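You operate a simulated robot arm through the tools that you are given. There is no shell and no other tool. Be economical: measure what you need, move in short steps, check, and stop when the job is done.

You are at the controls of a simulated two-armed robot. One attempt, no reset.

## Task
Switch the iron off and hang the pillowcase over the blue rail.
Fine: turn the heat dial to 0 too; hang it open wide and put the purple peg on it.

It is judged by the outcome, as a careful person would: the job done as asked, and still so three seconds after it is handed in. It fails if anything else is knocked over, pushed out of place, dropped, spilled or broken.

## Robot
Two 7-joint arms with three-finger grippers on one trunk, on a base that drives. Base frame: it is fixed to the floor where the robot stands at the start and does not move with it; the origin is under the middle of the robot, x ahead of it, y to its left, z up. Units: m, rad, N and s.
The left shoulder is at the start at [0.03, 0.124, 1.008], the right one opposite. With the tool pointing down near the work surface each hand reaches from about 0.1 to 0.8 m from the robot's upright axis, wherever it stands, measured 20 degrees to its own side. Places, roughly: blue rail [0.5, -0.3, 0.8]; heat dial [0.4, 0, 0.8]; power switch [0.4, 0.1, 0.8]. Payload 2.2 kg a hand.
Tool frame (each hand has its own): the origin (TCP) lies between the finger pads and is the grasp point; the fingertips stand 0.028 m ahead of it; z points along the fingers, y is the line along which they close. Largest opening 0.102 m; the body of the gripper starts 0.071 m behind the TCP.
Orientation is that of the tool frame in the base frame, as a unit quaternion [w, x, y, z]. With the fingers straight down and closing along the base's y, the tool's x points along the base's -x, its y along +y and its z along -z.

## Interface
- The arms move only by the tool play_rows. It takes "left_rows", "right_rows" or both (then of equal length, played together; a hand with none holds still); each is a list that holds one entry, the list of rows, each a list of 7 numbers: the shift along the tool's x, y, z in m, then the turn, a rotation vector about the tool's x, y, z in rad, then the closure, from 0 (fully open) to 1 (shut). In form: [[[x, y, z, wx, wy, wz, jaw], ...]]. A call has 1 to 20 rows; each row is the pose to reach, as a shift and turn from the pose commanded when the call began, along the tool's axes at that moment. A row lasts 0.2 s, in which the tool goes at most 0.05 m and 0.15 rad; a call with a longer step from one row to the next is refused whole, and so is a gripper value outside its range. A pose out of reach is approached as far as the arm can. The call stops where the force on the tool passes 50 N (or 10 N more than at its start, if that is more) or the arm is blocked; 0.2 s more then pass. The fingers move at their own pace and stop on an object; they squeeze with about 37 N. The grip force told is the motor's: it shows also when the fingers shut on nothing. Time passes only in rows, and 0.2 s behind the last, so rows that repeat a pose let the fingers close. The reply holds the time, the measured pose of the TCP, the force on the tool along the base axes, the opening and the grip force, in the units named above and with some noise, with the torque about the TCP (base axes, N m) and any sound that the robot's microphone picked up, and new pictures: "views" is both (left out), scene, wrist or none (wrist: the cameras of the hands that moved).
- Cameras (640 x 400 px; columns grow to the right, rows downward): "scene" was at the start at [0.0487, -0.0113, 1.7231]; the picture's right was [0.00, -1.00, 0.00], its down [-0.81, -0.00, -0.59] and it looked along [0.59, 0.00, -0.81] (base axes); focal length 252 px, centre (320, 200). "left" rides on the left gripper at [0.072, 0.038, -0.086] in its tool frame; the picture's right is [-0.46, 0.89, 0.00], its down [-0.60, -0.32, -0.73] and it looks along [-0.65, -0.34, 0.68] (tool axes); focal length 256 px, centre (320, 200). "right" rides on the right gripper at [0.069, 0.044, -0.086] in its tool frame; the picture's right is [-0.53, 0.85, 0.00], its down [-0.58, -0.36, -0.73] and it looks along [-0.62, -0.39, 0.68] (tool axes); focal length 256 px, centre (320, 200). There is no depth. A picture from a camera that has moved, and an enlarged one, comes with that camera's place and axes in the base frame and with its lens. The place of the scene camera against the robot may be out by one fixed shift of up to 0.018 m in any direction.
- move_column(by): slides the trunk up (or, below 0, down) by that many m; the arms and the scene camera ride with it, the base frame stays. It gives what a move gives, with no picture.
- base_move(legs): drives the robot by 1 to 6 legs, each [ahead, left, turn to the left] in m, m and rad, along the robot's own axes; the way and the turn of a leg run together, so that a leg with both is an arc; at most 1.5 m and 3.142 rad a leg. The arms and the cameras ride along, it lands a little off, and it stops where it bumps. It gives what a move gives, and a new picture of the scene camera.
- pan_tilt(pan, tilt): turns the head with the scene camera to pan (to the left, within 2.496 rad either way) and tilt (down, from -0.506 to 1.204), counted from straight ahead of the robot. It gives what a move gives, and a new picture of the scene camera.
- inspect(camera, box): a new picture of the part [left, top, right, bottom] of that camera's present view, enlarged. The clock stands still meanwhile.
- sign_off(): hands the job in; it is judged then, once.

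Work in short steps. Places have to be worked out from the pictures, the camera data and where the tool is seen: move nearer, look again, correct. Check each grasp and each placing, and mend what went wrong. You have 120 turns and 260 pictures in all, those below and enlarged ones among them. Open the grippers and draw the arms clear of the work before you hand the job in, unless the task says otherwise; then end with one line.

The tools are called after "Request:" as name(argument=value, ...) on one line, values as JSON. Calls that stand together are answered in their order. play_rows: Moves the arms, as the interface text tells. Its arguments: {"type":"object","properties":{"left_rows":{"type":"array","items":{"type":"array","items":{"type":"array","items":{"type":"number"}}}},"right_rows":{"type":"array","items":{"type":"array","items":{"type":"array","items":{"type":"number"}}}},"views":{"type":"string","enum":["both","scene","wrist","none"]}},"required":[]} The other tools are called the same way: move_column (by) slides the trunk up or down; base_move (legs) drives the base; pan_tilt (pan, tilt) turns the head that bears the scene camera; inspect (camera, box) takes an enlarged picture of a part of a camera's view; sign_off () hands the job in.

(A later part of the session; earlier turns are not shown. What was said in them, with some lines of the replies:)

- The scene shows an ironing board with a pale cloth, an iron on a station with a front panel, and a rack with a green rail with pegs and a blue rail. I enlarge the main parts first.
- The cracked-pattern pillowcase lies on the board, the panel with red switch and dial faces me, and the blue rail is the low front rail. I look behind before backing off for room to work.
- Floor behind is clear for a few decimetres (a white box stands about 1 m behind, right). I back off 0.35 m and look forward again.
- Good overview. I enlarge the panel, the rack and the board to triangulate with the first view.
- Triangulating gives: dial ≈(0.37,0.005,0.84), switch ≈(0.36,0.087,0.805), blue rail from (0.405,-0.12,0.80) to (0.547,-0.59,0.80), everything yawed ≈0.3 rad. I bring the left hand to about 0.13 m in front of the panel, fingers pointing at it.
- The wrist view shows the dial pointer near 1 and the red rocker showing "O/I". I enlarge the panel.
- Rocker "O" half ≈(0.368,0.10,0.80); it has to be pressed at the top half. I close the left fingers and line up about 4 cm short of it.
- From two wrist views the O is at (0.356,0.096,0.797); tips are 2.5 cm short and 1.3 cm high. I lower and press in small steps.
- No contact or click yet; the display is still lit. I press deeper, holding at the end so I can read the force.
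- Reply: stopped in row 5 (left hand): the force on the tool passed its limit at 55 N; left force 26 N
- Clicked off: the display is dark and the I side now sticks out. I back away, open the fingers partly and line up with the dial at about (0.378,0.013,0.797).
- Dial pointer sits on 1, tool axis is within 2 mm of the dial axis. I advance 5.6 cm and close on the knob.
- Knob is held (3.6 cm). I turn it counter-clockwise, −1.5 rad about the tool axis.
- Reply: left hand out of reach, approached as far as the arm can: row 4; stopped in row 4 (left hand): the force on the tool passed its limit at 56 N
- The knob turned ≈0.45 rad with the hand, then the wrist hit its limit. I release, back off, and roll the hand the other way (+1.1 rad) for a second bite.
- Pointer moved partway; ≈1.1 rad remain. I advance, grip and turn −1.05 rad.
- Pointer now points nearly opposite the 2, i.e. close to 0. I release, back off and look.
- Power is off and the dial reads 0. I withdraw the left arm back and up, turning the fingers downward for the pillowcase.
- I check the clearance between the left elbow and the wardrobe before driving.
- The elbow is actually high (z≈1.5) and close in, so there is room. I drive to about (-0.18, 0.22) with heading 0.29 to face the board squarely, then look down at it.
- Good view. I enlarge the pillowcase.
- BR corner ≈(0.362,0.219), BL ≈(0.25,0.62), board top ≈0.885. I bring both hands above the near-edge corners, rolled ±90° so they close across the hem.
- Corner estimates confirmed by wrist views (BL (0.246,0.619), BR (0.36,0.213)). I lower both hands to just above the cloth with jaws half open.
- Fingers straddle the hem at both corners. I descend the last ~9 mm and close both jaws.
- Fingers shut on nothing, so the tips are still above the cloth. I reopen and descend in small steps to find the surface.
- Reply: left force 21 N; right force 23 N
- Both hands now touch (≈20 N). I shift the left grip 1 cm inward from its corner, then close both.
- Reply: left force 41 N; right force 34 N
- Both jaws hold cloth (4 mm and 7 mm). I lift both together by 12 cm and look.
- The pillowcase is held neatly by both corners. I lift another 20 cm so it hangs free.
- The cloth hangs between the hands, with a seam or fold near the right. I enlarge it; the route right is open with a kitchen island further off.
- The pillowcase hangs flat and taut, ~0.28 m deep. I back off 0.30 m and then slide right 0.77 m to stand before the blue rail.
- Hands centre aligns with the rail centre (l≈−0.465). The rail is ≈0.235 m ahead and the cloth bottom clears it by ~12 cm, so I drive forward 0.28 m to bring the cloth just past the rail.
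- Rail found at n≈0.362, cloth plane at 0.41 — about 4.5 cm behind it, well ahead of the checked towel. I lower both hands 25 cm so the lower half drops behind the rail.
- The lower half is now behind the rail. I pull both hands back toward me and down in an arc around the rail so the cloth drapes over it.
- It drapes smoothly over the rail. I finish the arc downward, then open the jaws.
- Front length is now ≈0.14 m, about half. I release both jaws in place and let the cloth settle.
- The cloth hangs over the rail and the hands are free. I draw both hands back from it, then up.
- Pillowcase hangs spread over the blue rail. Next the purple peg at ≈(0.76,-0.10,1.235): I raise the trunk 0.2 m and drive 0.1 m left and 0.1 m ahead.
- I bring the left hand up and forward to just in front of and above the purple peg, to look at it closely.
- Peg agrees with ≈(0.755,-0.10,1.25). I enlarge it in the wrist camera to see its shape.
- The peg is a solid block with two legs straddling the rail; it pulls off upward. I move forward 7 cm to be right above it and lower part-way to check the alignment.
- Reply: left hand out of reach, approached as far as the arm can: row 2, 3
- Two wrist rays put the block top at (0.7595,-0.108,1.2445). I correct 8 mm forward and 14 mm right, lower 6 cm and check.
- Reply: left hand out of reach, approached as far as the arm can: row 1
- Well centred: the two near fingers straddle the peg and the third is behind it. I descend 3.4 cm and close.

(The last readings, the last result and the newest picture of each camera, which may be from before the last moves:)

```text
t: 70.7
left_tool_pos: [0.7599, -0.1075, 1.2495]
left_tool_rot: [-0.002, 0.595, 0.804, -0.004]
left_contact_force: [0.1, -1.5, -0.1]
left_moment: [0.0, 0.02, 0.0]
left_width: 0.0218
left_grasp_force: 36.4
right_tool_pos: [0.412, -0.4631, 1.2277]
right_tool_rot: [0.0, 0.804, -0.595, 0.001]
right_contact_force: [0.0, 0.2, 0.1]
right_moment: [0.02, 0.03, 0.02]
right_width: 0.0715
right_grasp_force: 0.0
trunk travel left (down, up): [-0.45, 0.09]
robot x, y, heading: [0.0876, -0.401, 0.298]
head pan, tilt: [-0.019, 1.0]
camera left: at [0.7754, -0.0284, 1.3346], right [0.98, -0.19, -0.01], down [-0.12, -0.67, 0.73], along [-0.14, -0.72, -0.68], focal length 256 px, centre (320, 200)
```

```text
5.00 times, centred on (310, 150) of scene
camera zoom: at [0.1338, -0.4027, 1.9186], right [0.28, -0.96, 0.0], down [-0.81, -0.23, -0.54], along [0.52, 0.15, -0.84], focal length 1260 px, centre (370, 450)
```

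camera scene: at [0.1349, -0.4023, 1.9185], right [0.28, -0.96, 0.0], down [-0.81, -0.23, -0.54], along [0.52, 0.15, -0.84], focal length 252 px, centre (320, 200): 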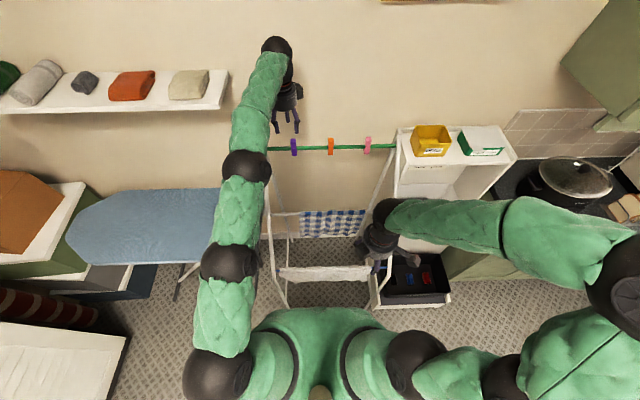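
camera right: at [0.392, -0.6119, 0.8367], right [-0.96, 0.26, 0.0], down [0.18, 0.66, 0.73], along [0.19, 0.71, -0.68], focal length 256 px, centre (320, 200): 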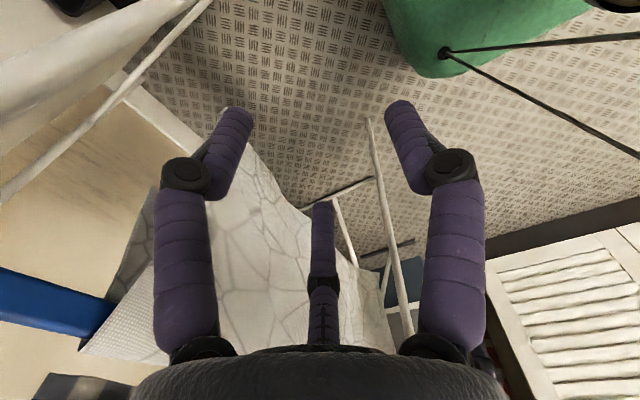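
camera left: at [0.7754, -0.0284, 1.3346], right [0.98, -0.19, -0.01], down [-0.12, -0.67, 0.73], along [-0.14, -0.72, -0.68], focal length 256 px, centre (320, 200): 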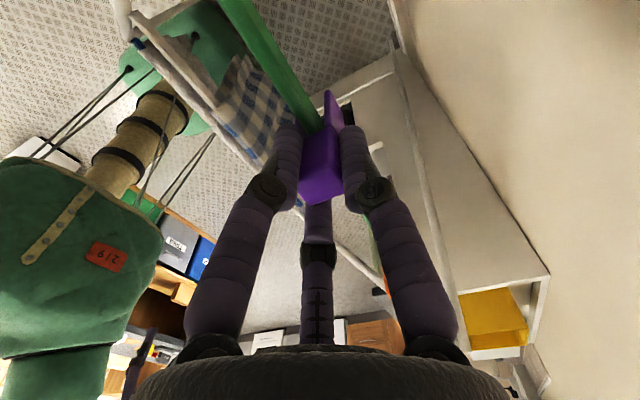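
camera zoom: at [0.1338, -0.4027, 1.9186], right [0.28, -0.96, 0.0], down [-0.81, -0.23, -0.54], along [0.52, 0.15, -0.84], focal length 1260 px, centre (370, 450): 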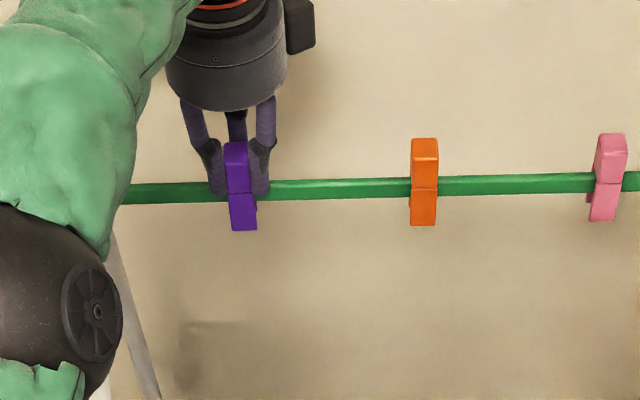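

Peg is gripped (22 mm). I pull straight up.

Request:
play_rows(left_rows=[[[0, 0, -0.015, 0, 0, 0, 1], [0, 0, -0.03, 0, 0, 0, 1], [0, 0, -0.05, 0, 0, 0, 1], [0, 0, -0.07, 0, 0, 0, 1], [0, -0.02, -0.09, 0, 0, 0, 1]]])

Request:
inspect(camera="scene", box=[250, 90, 370, 170])

```text
t: 71.8
left_tool_pos: [0.7387, -0.1158, 1.3411]
left_tool_rot: [-0.001, 0.595, 0.803, -0.003]
left_contact_force: [-0.4, -0.4, -0.8]
left_moment: [-0.02, -0.04, -0.03]
left_width: 0.0214
left_grasp_force: 37.6
right_tool_pos: [0.4094, -0.4635, 1.2295]
right_tool_rot: [0.0, 0.804, -0.595, 0.0]
right_contact_force: [-0.2, -0.5, 0.2]
right_moment: [-0.02, -0.06, 0.02]
right_width: 0.0716
right_grasp_force: 0.2
trunk travel left (down, up): [-0.45, 0.09]
robot x, y, heading: [0.0899, -0.3993, 0.301]
head pan, tilt: [-0.019, 1.0]
camera scene: at [0.1295, -0.4027, 1.9187], right [0.28, -0.96, 0.0], down [-0.81, -0.23, -0.54], along [0.52, 0.15, -0.84], focal length 252 px, centre (320, 200)
camera left: at [0.7541, -0.0351, 1.4271], right [0.98, -0.19, 0.0], down [-0.12, -0.67, 0.73], along [-0.14, -0.72, -0.68], focal length 256 px, centre (320, 200)
```

scene: 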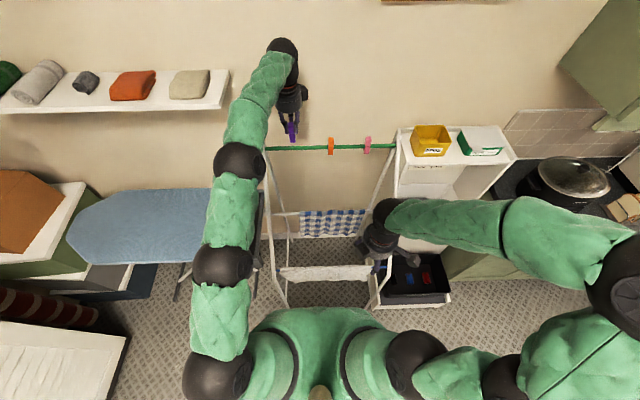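
left: 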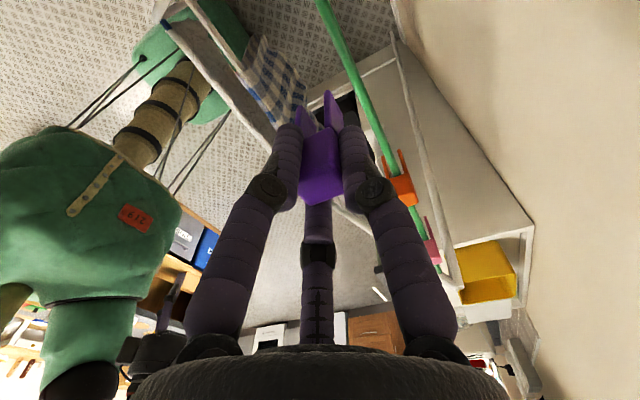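

```text
5.00 times, centred on (310, 130) of scene
camera zoom: at [0.1295, -0.4027, 1.9187], right [0.28, -0.96, 0.0], down [-0.81, -0.23, -0.54], along [0.52, 0.15, -0.84], focal length 1260 px, centre (370, 550)
```

zoom: 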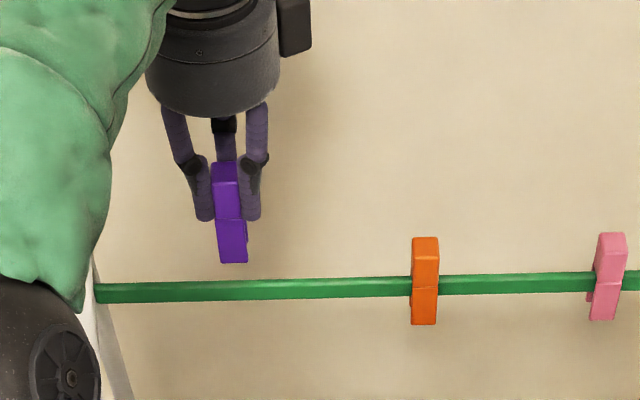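

Peg is free and held with legs down. I bring it back over the near side, moving the right hand aside, then lower the trunk.

Request:
play_rows(left_rows=[[[0, -0.046, 0, 0, 0, 0, 1], [0, -0.092, 0, 0, 0, 0, 1], [-0.008, -0.138, 0, 0, 0, 0, 1], [-0.018, -0.184, 0, 0, 0, 0, 1], [-0.028, -0.23, 0, 0, 0, 0, 1], [-0.038, -0.276, 0, 0, 0, 0, 1], [-0.048, -0.322, 0, 0, 0, 0, 1], [-0.056, -0.364, 0, 0, 0, 0, 1]]], right_rows=[[[0.0125, 0.01, 0, 0, 0, 0, 0.3], [0.025, 0.02, 0, 0, 0, 0, 0.3], [0.0375, 0.03, 0, 0, 0, 0, 0.3], [0.05, 0.04, 0, 0, 0, 0, 0.3], [0.0625, 0.05, 0, 0, 0, 0, 0.3], [0.075, 0.06, 0, 0, 0, 0, 0.3], [0.0875, 0.07, 0, 0, 0, 0, 0.3], [0.1, 0.08, 0, 0, 0, 0, 0.3]]], views="none")

Request:
move_column(by=-0.2)

Request:
inspect(camera="scene", box=[200, 80, 440, 290])

Request:
inspect(camera="left", box=[0, 0, 640, 400])

```text
t: 73.7
left_tool_pos: [0.4064, -0.2751, 1.3434]
left_tool_rot: [0.0, 0.596, 0.803, -0.003]
left_contact_force: [-0.6, 0.0, 0.0]
left_moment: [0.01, -0.01, 0.0]
left_width: 0.0215
left_grasp_force: 37.6
right_tool_pos: [0.3636, -0.5827, 1.2289]
right_tool_rot: [-0.001, 0.804, -0.594, 0.001]
right_contact_force: [-0.6, -0.4, -0.6]
right_moment: [0.02, 0.01, -0.01]
right_width: 0.0713
right_grasp_force: 0.0
trunk travel left (down, up): [-0.45, 0.09]
robot x, y, heading: [0.0906, -0.4009, 0.301]
head pan, tilt: [-0.019, 1.0]
```

```text
t: 75.8
left_tool_pos: [0.4084, -0.2738, 1.1415]
left_tool_rot: [-0.002, 0.596, 0.803, -0.003]
left_contact_force: [0.1, -0.7, 0.1]
left_moment: [-0.01, 0.01, 0.02]
left_width: 0.0211
left_grasp_force: 36.8
right_tool_pos: [0.366, -0.5821, 1.0288]
right_tool_rot: [0.0, 0.804, -0.594, 0.0]
right_contact_force: [-0.8, 0.0, 0.9]
right_moment: [0.02, -0.01, 0.03]
right_width: 0.0716
right_grasp_force: 0.1
trunk travel left (down, up): [-0.25, 0.29]
robot x, y, heading: [0.0928, -0.4008, 0.3]
head pan, tilt: [-0.019, 1.0]
```

```text
1.90 times, centred on (320, 185) of scene
camera zoom: at [0.1335, -0.4028, 1.7187], right [0.28, -0.96, 0.0], down [-0.81, -0.23, -0.54], along [0.52, 0.15, -0.84], focal length 480 px, centre (320, 229)
```

zoom: 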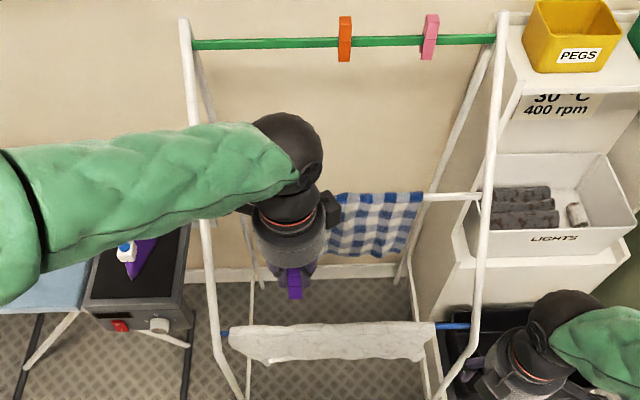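

```text
1.00 times, centred on (320, 200) of left (not enlarged: the box is as wide or as high as the picture)
camera zoom: at [0.4246, -0.1943, 1.2275], right [0.98, -0.19, -0.01], down [-0.12, -0.67, 0.73], along [-0.14, -0.72, -0.68], focal length 256 px, centre (320, 200)
```

zoom: 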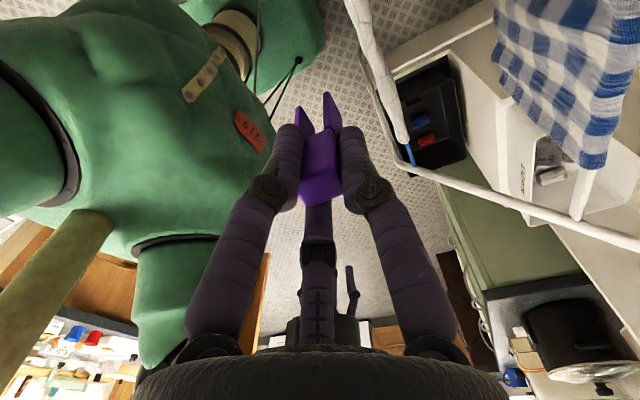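

Rail confirmed at n≈0.3625; peg at n≈0.312. I move 5 cm forward over the rail and lower to TCP z≈0.90.

Request:
play_rows(left_rows=[[[0, 0.025, 0.0, 0, 0, 0, 1], [0, 0.051, 0.03, 0, 0, 0, 1], [0, 0.051, 0.075, 0, 0, 0, 1], [0, 0.051, 0.12, 0, 0, 0, 1], [0, 0.051, 0.165, 0, 0, 0, 1], [0, 0.051, 0.205, 0, 0, 0, 1], [0, 0.051, 0.24, 0, 0, 0, 1], [0, 0.051, 0.24, 0, 0, 0, 1]]])

Request:
inspect(camera="left", box=[220, 20, 440, 220])

Request:
inspect(camera="scene", box=[270, 170, 390, 290])

```text
t: 77.6
left_tool_pos: [0.456, -0.2604, 0.9017]
left_tool_rot: [-0.001, 0.595, 0.803, -0.003]
left_contact_force: [0.0, -1.4, 0.1]
left_moment: [0.01, -0.01, -0.01]
left_width: 0.0208
left_grasp_force: 37.0
right_tool_pos: [0.3649, -0.5827, 1.0296]
right_tool_rot: [0.0, 0.804, -0.594, 0.0]
right_contact_force: [0.0, 0.3, 0.3]
right_moment: [0.03, -0.04, -0.02]
right_width: 0.0714
right_grasp_force: 0.1
trunk travel left (down, up): [-0.25, 0.29]
robot x, y, heading: [0.0894, -0.4009, 0.299]
head pan, tilt: [-0.019, 1.0]
camera scene: at [0.1332, -0.4029, 1.7186], right [0.28, -0.96, 0.0], down [-0.81, -0.23, -0.54], along [0.52, 0.15, -0.84], focal length 252 px, centre (320, 200)
camera left: at [0.4716, -0.1801, 0.9871], right [0.98, -0.19, -0.01], down [-0.12, -0.67, 0.73], along [-0.14, -0.72, -0.68], focal length 256 px, centre (320, 200)
```

scene: 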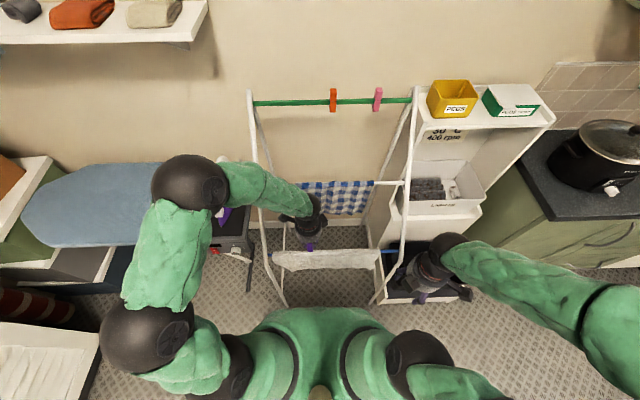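
left: 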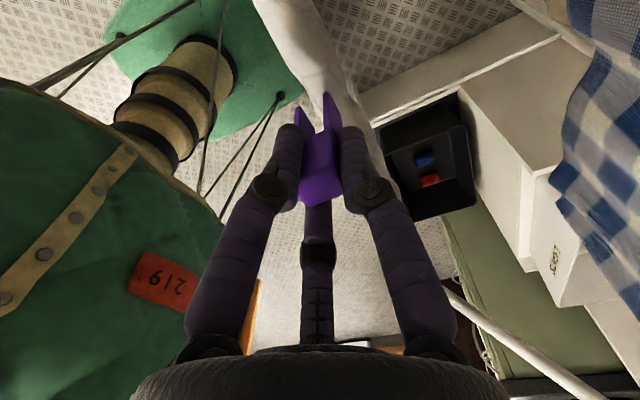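

```text
2.00 times, centred on (330, 120) of left
camera zoom: at [0.4716, -0.1801, 0.9871], right [0.98, -0.19, -0.01], down [-0.12, -0.67, 0.73], along [-0.14, -0.72, -0.68], focal length 512 px, centre (300, 360)
```

zoom: 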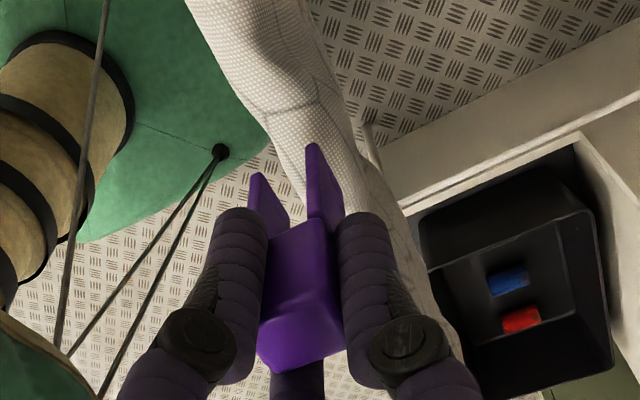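

```text
3.33 times, centred on (330, 230) of scene
camera zoom: at [0.1332, -0.4029, 1.7186], right [0.28, -0.96, 0.0], down [-0.81, -0.23, -0.54], along [0.52, 0.15, -0.84], focal length 840 px, centre (287, 100)
```

zoom: 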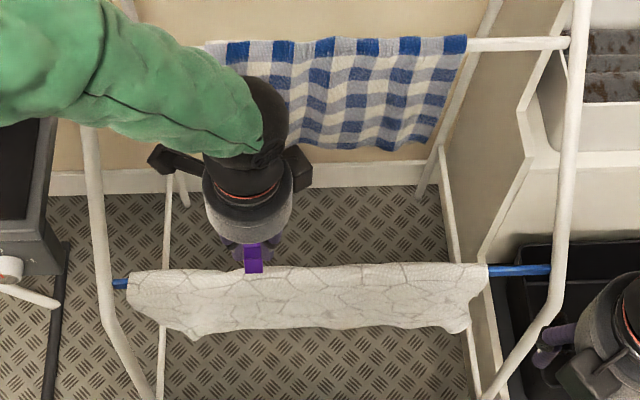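

Pillowcase is centred and spread on the rail; the peg's legs are just above it. I lower 2.5 cm so the legs begin to straddle and check.

Request:
play_rows(left_rows=[[[0, 0.001, 0.008, 0, 0, 0, 1], [0, 0.001, 0.016, 0, 0, 0, 1], [0, 0.001, 0.025, 0, 0, 0, 1], [0, 0.001, 0.025, 0, 0, 0, 1]]], views="none")

Request:
inspect(camera="left", box=[220, 20, 440, 220])

Request:
inspect(camera="scene", box=[290, 210, 370, 280])

```text
t: 78.6
left_tool_pos: [0.458, -0.2607, 0.876]
left_tool_rot: [-0.001, 0.596, 0.803, -0.003]
left_contact_force: [-0.2, 0.1, 0.0]
left_moment: [-0.01, -0.01, 0.0]
left_width: 0.0206
left_grasp_force: 36.8
right_tool_pos: [0.3649, -0.5829, 1.0285]
right_tool_rot: [0.0, 0.804, -0.595, 0.0]
right_contact_force: [-0.2, -0.1, 0.2]
right_moment: [-0.03, 0.0, 0.02]
right_width: 0.0715
right_grasp_force: 0.1
trunk travel left (down, up): [-0.25, 0.29]
robot x, y, heading: [0.0893, -0.4027, 0.298]
head pan, tilt: [-0.019, 1.0]
```

```text
2.00 times, centred on (330, 120) of left
camera zoom: at [0.4727, -0.1799, 0.9617], right [0.98, -0.19, -0.01], down [-0.12, -0.67, 0.73], along [-0.14, -0.72, -0.68], focal length 512 px, centre (300, 360)
```

zoom: 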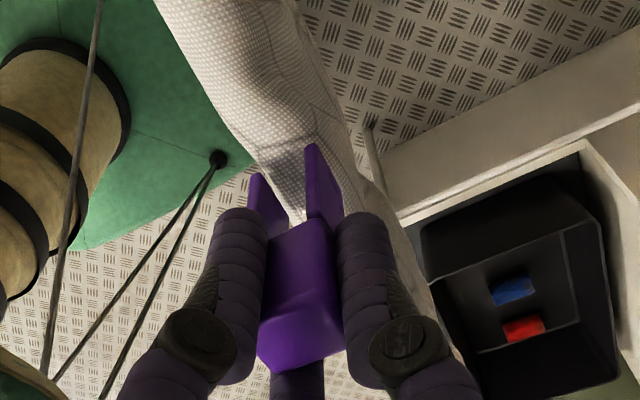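

```text
5.71 times, centred on (330, 245) of scene
camera zoom: at [0.1335, -0.4029, 1.7186], right [0.28, -0.96, 0.0], down [-0.81, -0.23, -0.54], along [0.52, 0.15, -0.84], focal length 1440 px, centre (263, -57)
```

zoom: 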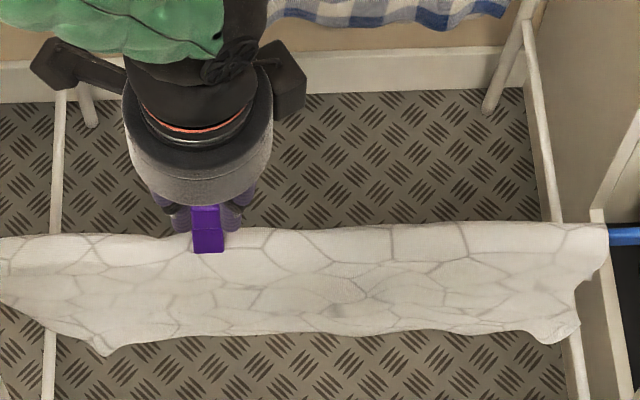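

The projected rail ridge falls between the two legs, ~3 mm toward the far one. I nudge 3 mm forward and press down in small steps.

Request:
play_rows(left_rows=[[[0, 0.003, 0.0, 0, 0, 0, 1], [0, 0.003, 0.008, 0, 0, 0, 1], [0, 0.003, 0.014, 0, 0, 0, 1], [0, 0.003, 0.02, 0, 0, 0, 1], [0, 0.003, 0.026, 0, 0, 0, 1], [0, 0.003, 0.032, 0, 0, 0, 1]]], views="none")

Request:
inspect(camera="left", box=[220, 20, 440, 220])

Request:
inspect(camera="scene", box=[290, 210, 370, 280])

```text
t: 79.5
left_tool_pos: [0.4607, -0.2588, 0.8671]
left_tool_rot: [0.001, 0.594, 0.804, 0.002]
left_contact_force: [-14.0, -3.8, 35.7]
left_moment: [-0.34, 1.36, 0.03]
left_width: 0.0202
left_grasp_force: 36.7
right_tool_pos: [0.3636, -0.5834, 1.029]
right_tool_rot: [0.0, 0.805, -0.593, 0.0]
right_contact_force: [0.3, -0.7, -0.2]
right_moment: [0.0, 0.03, 0.0]
right_width: 0.0717
right_grasp_force: 0.1
trunk travel left (down, up): [-0.25, 0.29]
robot x, y, heading: [0.0906, -0.4026, 0.304]
head pan, tilt: [-0.019, 1.0]
stopped in row 4 (left hand): the force on the tool passed its limit at 61 N (the readings are from after the stop); the commanded pose is now the measured one
```

```text
2.00 times, centred on (330, 120) of left
camera zoom: at [0.4757, -0.1792, 0.953], right [0.98, -0.18, 0.0], down [-0.13, -0.67, 0.73], along [-0.13, -0.72, -0.68], focal length 512 px, centre (300, 360)
```

zoom: 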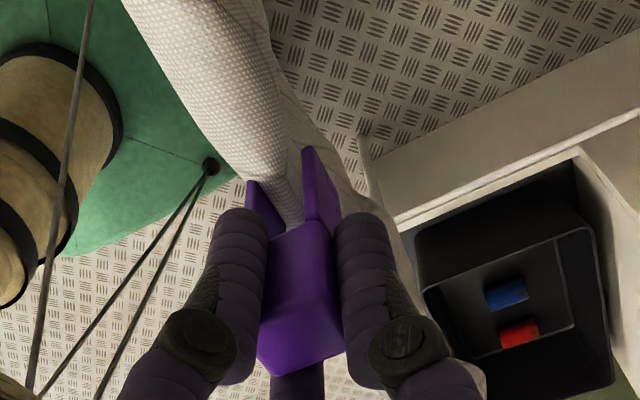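

```text
5.71 times, centred on (330, 245) of scene
camera zoom: at [0.1305, -0.4041, 1.719], right [0.28, -0.96, 0.0], down [-0.81, -0.23, -0.54], along [0.52, 0.15, -0.84], focal length 1440 px, centre (263, -57)
```

zoom: 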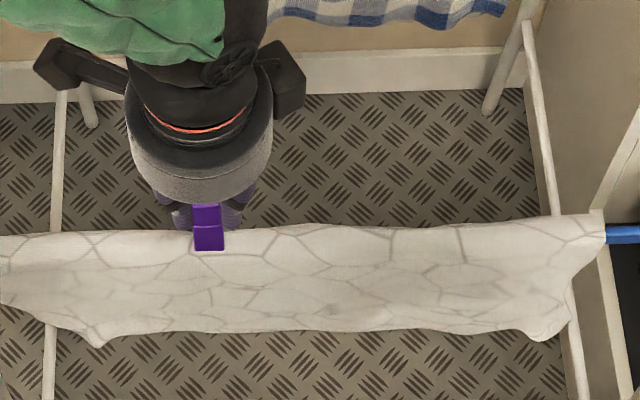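

Contact with a push toward me, so the peg sits slightly too far forward. I ease up, shift 4 mm back, and press again.

Request:
play_rows(left_rows=[[[0, 0, -0.006, 0, 0, 0, 1], [0, -0.005, -0.006, 0, 0, 0, 1], [0, -0.005, 0.0, 0, 0, 0, 1], [0, -0.005, 0.004, 0, 0, 0, 1], [0, -0.005, 0.008, 0, 0, 0, 1], [0, -0.005, 0.012, 0, 0, 0, 1], [0, -0.005, 0.016, 0, 0, 0, 1], [0, -0.005, 0.02, 0, 0, 0, 1]]], views="none")

Request:
inspect(camera="left", box=[220, 20, 440, 220])

Request:
inspect(camera="scene", box=[290, 210, 370, 280])

```text
t: 81.3
left_tool_pos: [0.4576, -0.2603, 0.8435]
left_tool_rot: [0.001, 0.594, 0.804, -0.001]
left_contact_force: [-1.0, 0.2, -0.1]
left_moment: [-0.03, 0.05, -0.03]
left_width: 0.0203
left_grasp_force: 37.2
right_tool_pos: [0.3649, -0.5826, 1.0296]
right_tool_rot: [0.0, 0.804, -0.595, 0.0]
right_contact_force: [-0.4, -0.3, -0.2]
right_moment: [-0.02, 0.0, -0.04]
right_width: 0.0715
right_grasp_force: 0.0
trunk travel left (down, up): [-0.25, 0.29]
robot x, y, heading: [0.09, -0.4049, 0.295]
head pan, tilt: [-0.019, 1.0]
```

```text
2.00 times, centred on (330, 120) of left
camera zoom: at [0.4726, -0.1801, 0.9303], right [0.98, -0.18, 0.0], down [-0.13, -0.67, 0.73], along [-0.13, -0.72, -0.68], focal length 512 px, centre (300, 360)
```

zoom: 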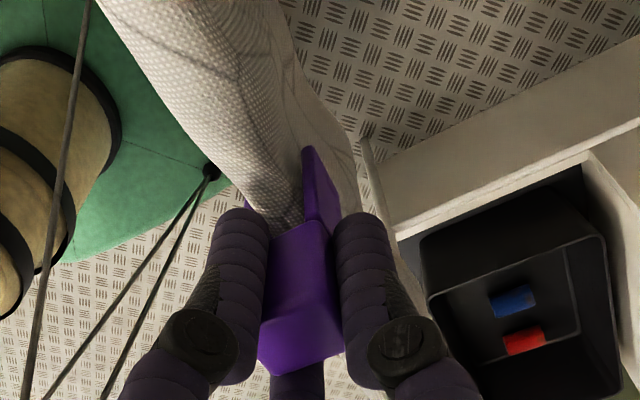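

```text
5.71 times, centred on (330, 245) of scene
camera zoom: at [0.1333, -0.4029, 1.7186], right [0.28, -0.96, 0.0], down [-0.81, -0.23, -0.54], along [0.52, 0.15, -0.84], focal length 1440 px, centre (263, -57)
```

zoom: 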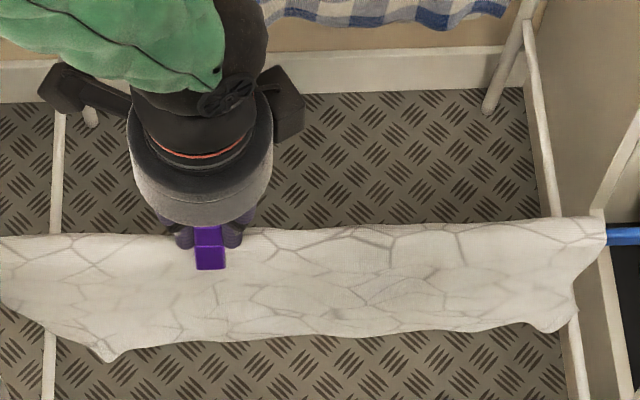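

It slid down with no residual force and the near leg is in front of the cloth, the far one behind. I press a bit further to make sure it is seated.

Request:
play_rows(left_rows=[[[0, 0, 0.004, 0, 0, 0, 1], [0, 0, 0.007, 0, 0, 0, 1], [0, 0, 0.01, 0, 0, 0, 1], [0, 0, 0.013, 0, 0, 0, 1]]], views="none")

Request:
inspect(camera="left", box=[220, 20, 440, 220])

Request:
inspect(camera="scene", box=[290, 210, 370, 280])

```text
t: 82.3
left_tool_pos: [0.4581, -0.2598, 0.8305]
left_tool_rot: [0.0, 0.594, 0.804, -0.001]
left_contact_force: [-4.6, -0.9, 0.4]
left_moment: [-0.04, 0.18, 0.01]
left_width: 0.0203
left_grasp_force: 37.3
right_tool_pos: [0.3652, -0.5824, 1.028]
right_tool_rot: [-0.001, 0.804, -0.595, -0.001]
right_contact_force: [-0.1, -0.6, 0.1]
right_moment: [0.0, -0.04, -0.01]
right_width: 0.0714
right_grasp_force: 0.1
trunk travel left (down, up): [-0.25, 0.29]
robot x, y, heading: [0.0907, -0.4055, 0.297]
head pan, tilt: [-0.019, 1.0]
```

```text
2.00 times, centred on (330, 120) of left
camera zoom: at [0.4726, -0.1801, 0.9174], right [0.98, -0.18, 0.0], down [-0.13, -0.67, 0.73], along [-0.13, -0.72, -0.68], focal length 512 px, centre (300, 360)
```

zoom: 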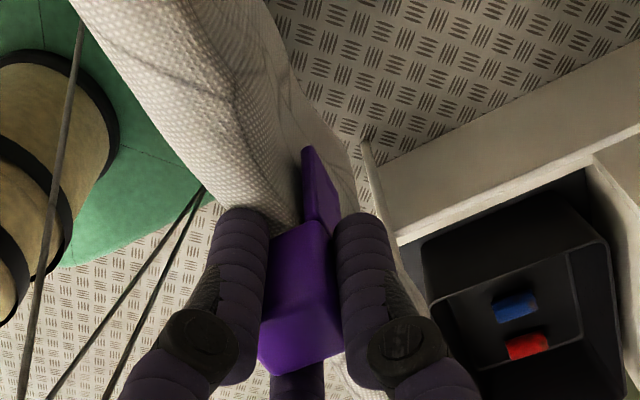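

```text
5.71 times, centred on (330, 245) of scene
camera zoom: at [0.1328, -0.4031, 1.7186], right [0.28, -0.96, 0.0], down [-0.81, -0.23, -0.54], along [0.52, 0.15, -0.84], focal length 1440 px, centre (263, -57)
```

zoom: 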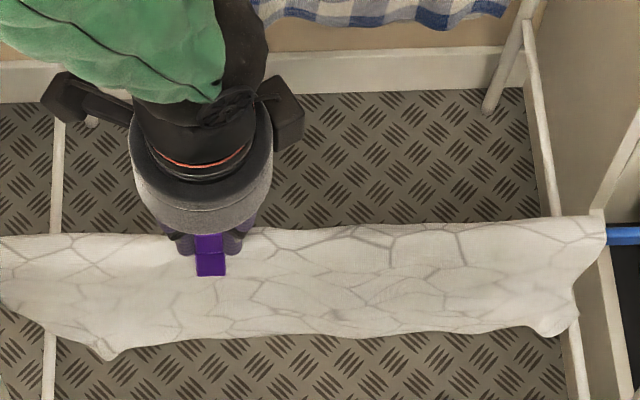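

No bottoming-out yet; I continue gently.

Request:
play_rows(left_rows=[[[0, 0, 0.004, 0, 0, 0, 1], [0, 0, 0.007, 0, 0, 0, 1], [0, 0, 0.01, 0, 0, 0, 1], [0, 0, 0.013, 0, 0, 0, 1]]], views="none")

Request:
inspect(camera="left", box=[220, 20, 440, 220])

Request:
inspect(camera="scene", box=[290, 210, 370, 280])

```text
t: 83.0
left_tool_pos: [0.4585, -0.26, 0.8277]
left_tool_rot: [0.001, 0.593, 0.805, 0.002]
left_contact_force: [-15.8, -2.4, 36.3]
left_moment: [-0.18, 0.71, -0.13]
left_width: 0.0202
left_grasp_force: 37.3
right_tool_pos: [0.3635, -0.5842, 1.0295]
right_tool_rot: [-0.001, 0.804, -0.594, 0.001]
right_contact_force: [-0.1, -0.1, 0.7]
right_moment: [-0.03, 0.03, -0.01]
right_width: 0.0717
right_grasp_force: 0.0
trunk travel left (down, up): [-0.25, 0.29]
robot x, y, heading: [0.0898, -0.4013, 0.297]
head pan, tilt: [-0.019, 1.0]
stopped in row 3 (left hand): the force on the tool passed its limit at 58 N (the readings are from after the stop); the commanded pose is now the measured one
```

```text
2.00 times, centred on (330, 120) of left
camera zoom: at [0.4719, -0.1805, 0.9143], right [0.98, -0.18, 0.0], down [-0.13, -0.67, 0.73], along [-0.13, -0.72, -0.68], focal length 512 px, centre (300, 360)
```

zoom: 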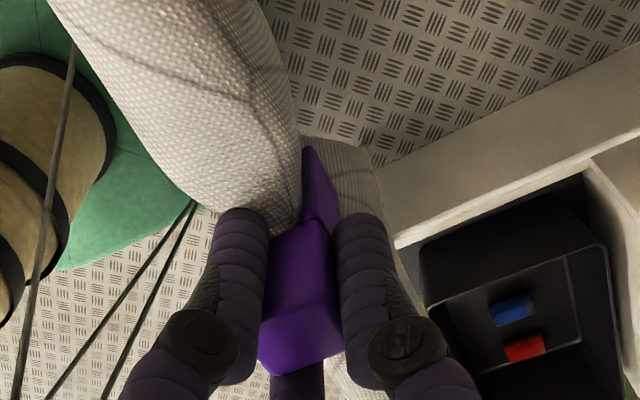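

```text
5.71 times, centred on (330, 245) of scene
camera zoom: at [0.1299, -0.4042, 1.719], right [0.28, -0.96, 0.0], down [-0.81, -0.23, -0.54], along [0.52, 0.15, -0.84], focal length 1440 px, centre (263, -57)
```

zoom: 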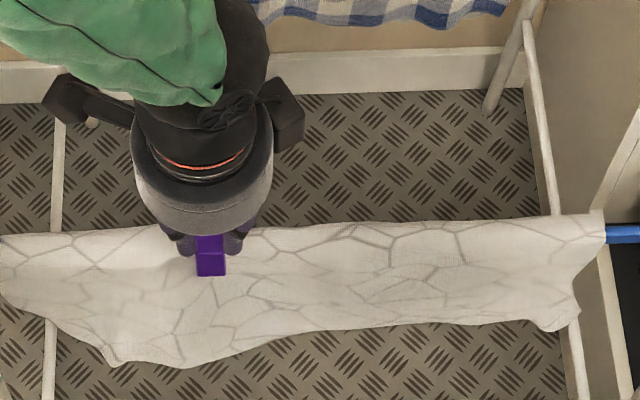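

Firm stop at z≈0.828: the peg is bottomed on the rail. I ease off, open the jaws and rise straight up.

Request:
play_rows(left_rows=[[[0, 0, -0.003, 0, 0, 0, 1], [0, 0, -0.003, 0, 0, 0, 0.8], [0, 0, -0.003, 0, 0, 0, 0.55], [0, 0, -0.003, 0, 0, 0, 0.45], [0, 0, -0.02, 0, 0, 0, 0.45], [0, 0, -0.05, 0, 0, 0, 0.45], [0, 0, -0.09, 0, 0, 0, 0.45], [0, 0, -0.13, 0, 0, 0, 0.45]]])

Request:
inspect(camera="left", box=[220, 20, 440, 220])

Request:
inspect(camera="scene", box=[260, 190, 400, 300])

```text
t: 84.8
left_tool_pos: [0.4573, -0.2596, 0.956]
left_tool_rot: [0.002, 0.593, 0.805, 0.001]
left_contact_force: [-0.8, -0.1, -0.2]
left_moment: [0.04, 0.02, 0.0]
left_width: 0.0559
left_grasp_force: 0.0
right_tool_pos: [0.3651, -0.5816, 1.0284]
right_tool_rot: [0.0, 0.805, -0.594, 0.0]
right_contact_force: [-0.2, 0.2, -0.2]
right_moment: [0.01, -0.02, 0.0]
right_width: 0.0711
right_grasp_force: 0.1
trunk travel left (down, up): [-0.25, 0.29]
robot x, y, heading: [0.0909, -0.4001, 0.299]
head pan, tilt: [-0.019, 1.0]
camera scene: at [0.1324, -0.403, 1.7186], right [0.28, -0.96, 0.0], down [-0.81, -0.23, -0.54], along [0.52, 0.15, -0.84], focal length 252 px, centre (320, 200)
camera left: at [0.472, -0.1792, 1.0423], right [0.98, -0.18, 0.0], down [-0.13, -0.67, 0.73], along [-0.13, -0.72, -0.68], focal length 256 px, centre (320, 200)
```

scene: 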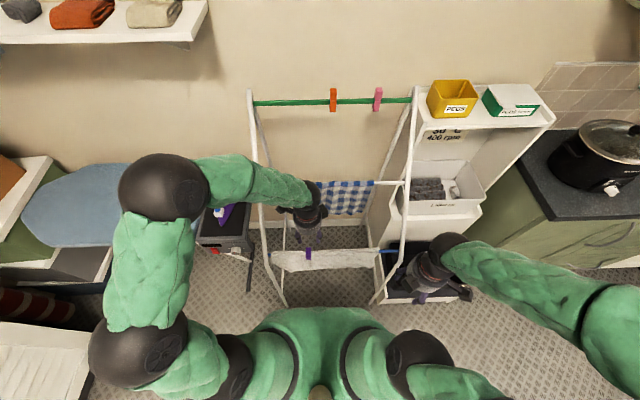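
left: 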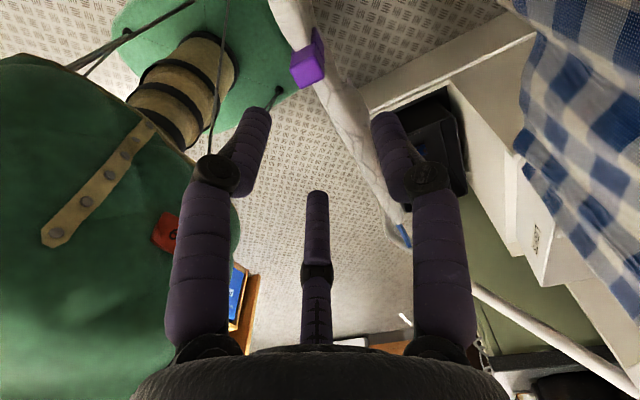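

```text
2.00 times, centred on (330, 120) of left
camera zoom: at [0.472, -0.1792, 1.0423], right [0.98, -0.18, 0.0], down [-0.13, -0.67, 0.73], along [-0.13, -0.72, -0.68], focal length 512 px, centre (300, 360)
```

zoom: 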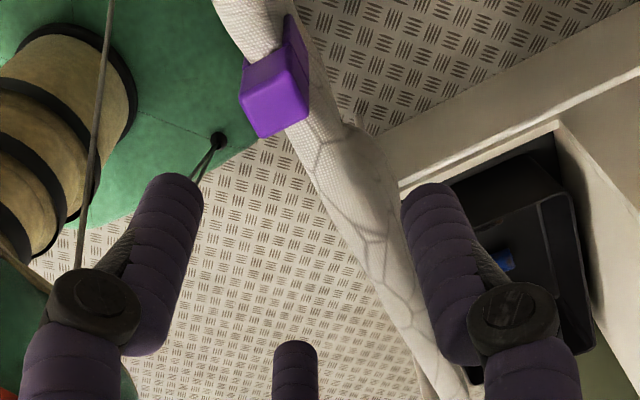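

```text
3.64 times, centred on (330, 245) of scene
camera zoom: at [0.1324, -0.403, 1.7186], right [0.28, -0.96, 0.0], down [-0.81, -0.23, -0.54], along [0.52, 0.15, -0.84], focal length 916 px, centre (284, 36)
```

zoom: 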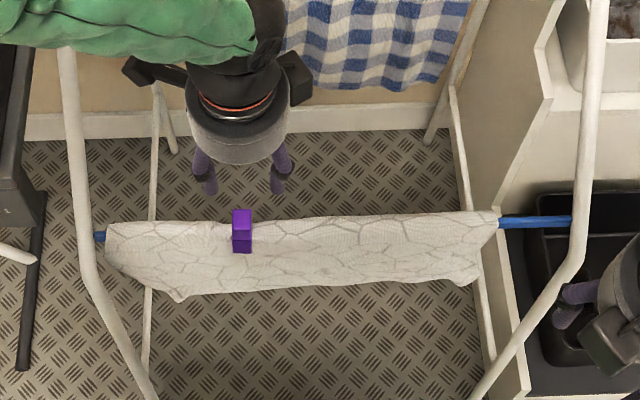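

The peg sits on the pillowcase and rail on its own. I draw the left hand back and up, then back the robot away to check everything.

Request:
play_rows(left_rows=[[[0, 0, -0.04, 0, 0, 0, 0.3], [0, -0.03, -0.07, 0, 0, 0, 0.3], [0, -0.07, -0.09, 0, 0, 0, 0.3], [0, -0.11, -0.1, 0, 0, 0, 0.3], [0, -0.15, -0.1, 0, 0, 0, 0.3]]], views="none")

Request:
base_move(legs=[[-0.4, 0, 0]])

Request:
pan_tilt(pan=0.15, tilt=0.65)

Request:
inspect(camera="scene", box=[200, 100, 460, 300])

```text
t: 86.0
left_tool_pos: [0.3142, -0.3044, 1.056]
left_tool_rot: [0.002, 0.593, 0.805, 0.001]
left_contact_force: [0.0, -0.6, 0.0]
left_moment: [0.04, 0.01, 0.03]
left_width: 0.0715
left_grasp_force: 0.0
right_tool_pos: [0.3643, -0.5817, 1.0278]
right_tool_rot: [-0.001, 0.804, -0.594, 0.0]
right_contact_force: [-0.3, 0.7, -0.9]
right_moment: [-0.02, -0.01, 0.01]
right_width: 0.0715
right_grasp_force: 0.0
trunk travel left (down, up): [-0.25, 0.29]
robot x, y, heading: [0.0914, -0.4046, 0.298]
head pan, tilt: [-0.019, 1.0]
```

```text
t: 88.5
left_tool_pos: [-0.0656, -0.4209, 1.0565]
left_tool_rot: [0.001, 0.592, 0.806, 0.002]
left_contact_force: [0.1, -0.5, 0.1]
left_moment: [0.01, -0.03, 0.0]
left_width: 0.0713
left_grasp_force: 0.0
right_tool_pos: [-0.0161, -0.7004, 1.0289]
right_tool_rot: [0.0, 0.804, -0.595, 0.0]
right_contact_force: [-0.2, -0.5, -0.2]
right_moment: [0.02, 0.01, 0.0]
right_width: 0.0715
right_grasp_force: 0.1
trunk travel left (down, up): [-0.25, 0.29]
robot x, y, heading: [-0.2923, -0.5182, 0.295]
head pan, tilt: [-0.019, 1.0]
camera scene: at [-0.2485, -0.5206, 1.7186], right [0.28, -0.96, 0.0], down [-0.81, -0.23, -0.54], along [0.52, 0.15, -0.84], focal length 252 px, centre (320, 200)
```

scene: 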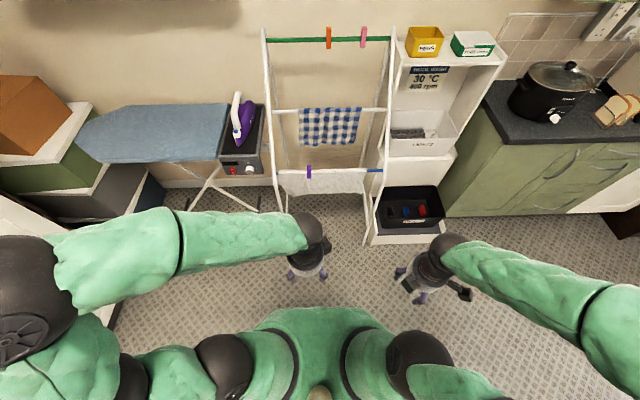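

```text
t: 89.3
left_tool_pos: [-0.066, -0.4213, 1.0553]
left_tool_rot: [0.002, 0.593, 0.805, 0.002]
left_contact_force: [0.5, -0.8, -0.3]
left_moment: [0.03, -0.01, -0.02]
left_width: 0.0714
left_grasp_force: 0.2
right_tool_pos: [-0.0163, -0.6998, 1.0296]
right_tool_rot: [0.0, 0.804, -0.594, 0.001]
right_contact_force: [-0.1, 0.2, 0.3]
right_moment: [-0.01, -0.01, -0.03]
right_width: 0.0716
right_grasp_force: 0.1
trunk travel left (down, up): [-0.25, 0.29]
robot x, y, heading: [-0.2924, -0.5175, 0.3]
head pan, tilt: [0.15, 0.649]
camera scene: at [-0.2362, -0.5019, 1.7462], right [0.43, -0.9, 0.0], down [-0.55, -0.26, -0.8], along [0.72, 0.35, -0.61], focal length 252 px, centre (320, 200)
```

scene: 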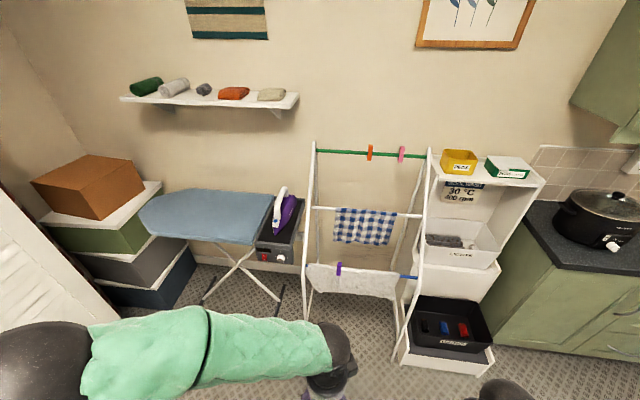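

```text
2.00 times, centred on (330, 200) of scene
camera zoom: at [-0.2362, -0.5019, 1.7462], right [0.43, -0.9, 0.0], down [-0.55, -0.26, -0.8], along [0.72, 0.35, -0.61], focal length 504 px, centre (300, 200)
```

zoom: 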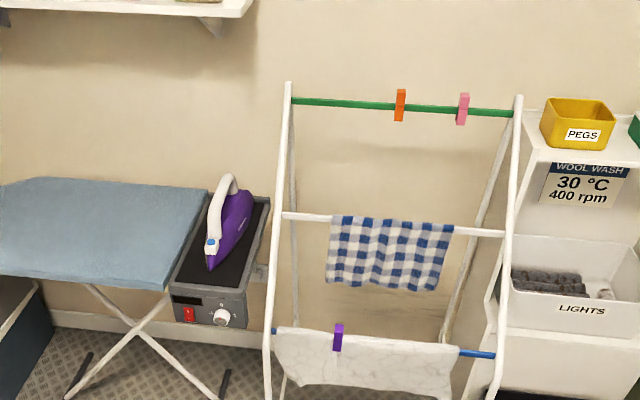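

Everything looks in place. A last close check of the panel and the hung pillowcase.

Request:
inspect(camera="scene", box=[245, 225, 315, 275])

Request:
inspect(camera="scene", box=[295, 245, 435, 325])

```text
8.00 times, centred on (280, 250) of scene
camera zoom: at [-0.2362, -0.5019, 1.7462], right [0.43, -0.9, 0.0], down [-0.55, -0.26, -0.8], along [0.72, 0.35, -0.61], focal length 2016 px, centre (640, -200)
```

zoom: 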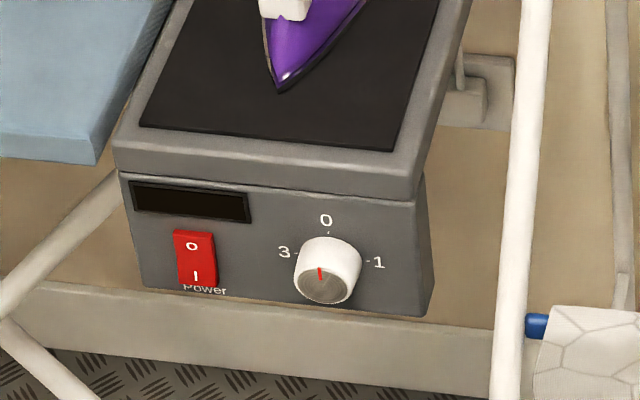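

```text
4.57 times, centred on (365, 285) of scene
camera zoom: at [-0.2362, -0.5019, 1.7462], right [0.43, -0.9, 0.0], down [-0.55, -0.26, -0.8], along [0.72, 0.35, -0.61], focal length 1152 px, centre (114, -189)
```

zoom: 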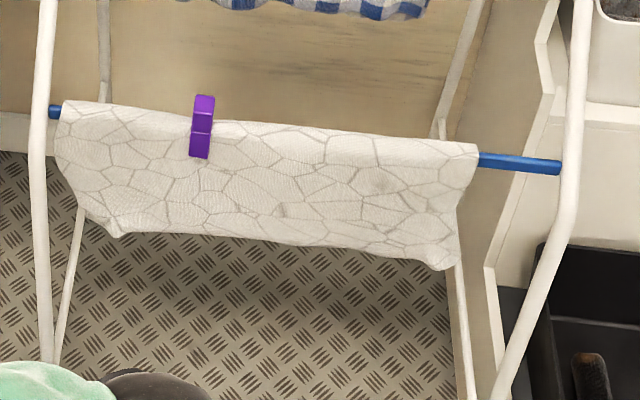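

Iron off, dial at 0, pillowcase spread wide over the blue rail with the purple peg on it, nothing else disturbed and hands open and clear. I hand in.

Request:
sign_off()

```text
The job is handed in.
```

The iron is switched off with its dial at 0, and the pillowcase hangs spread wide over the blue rail with the purple peg on it.
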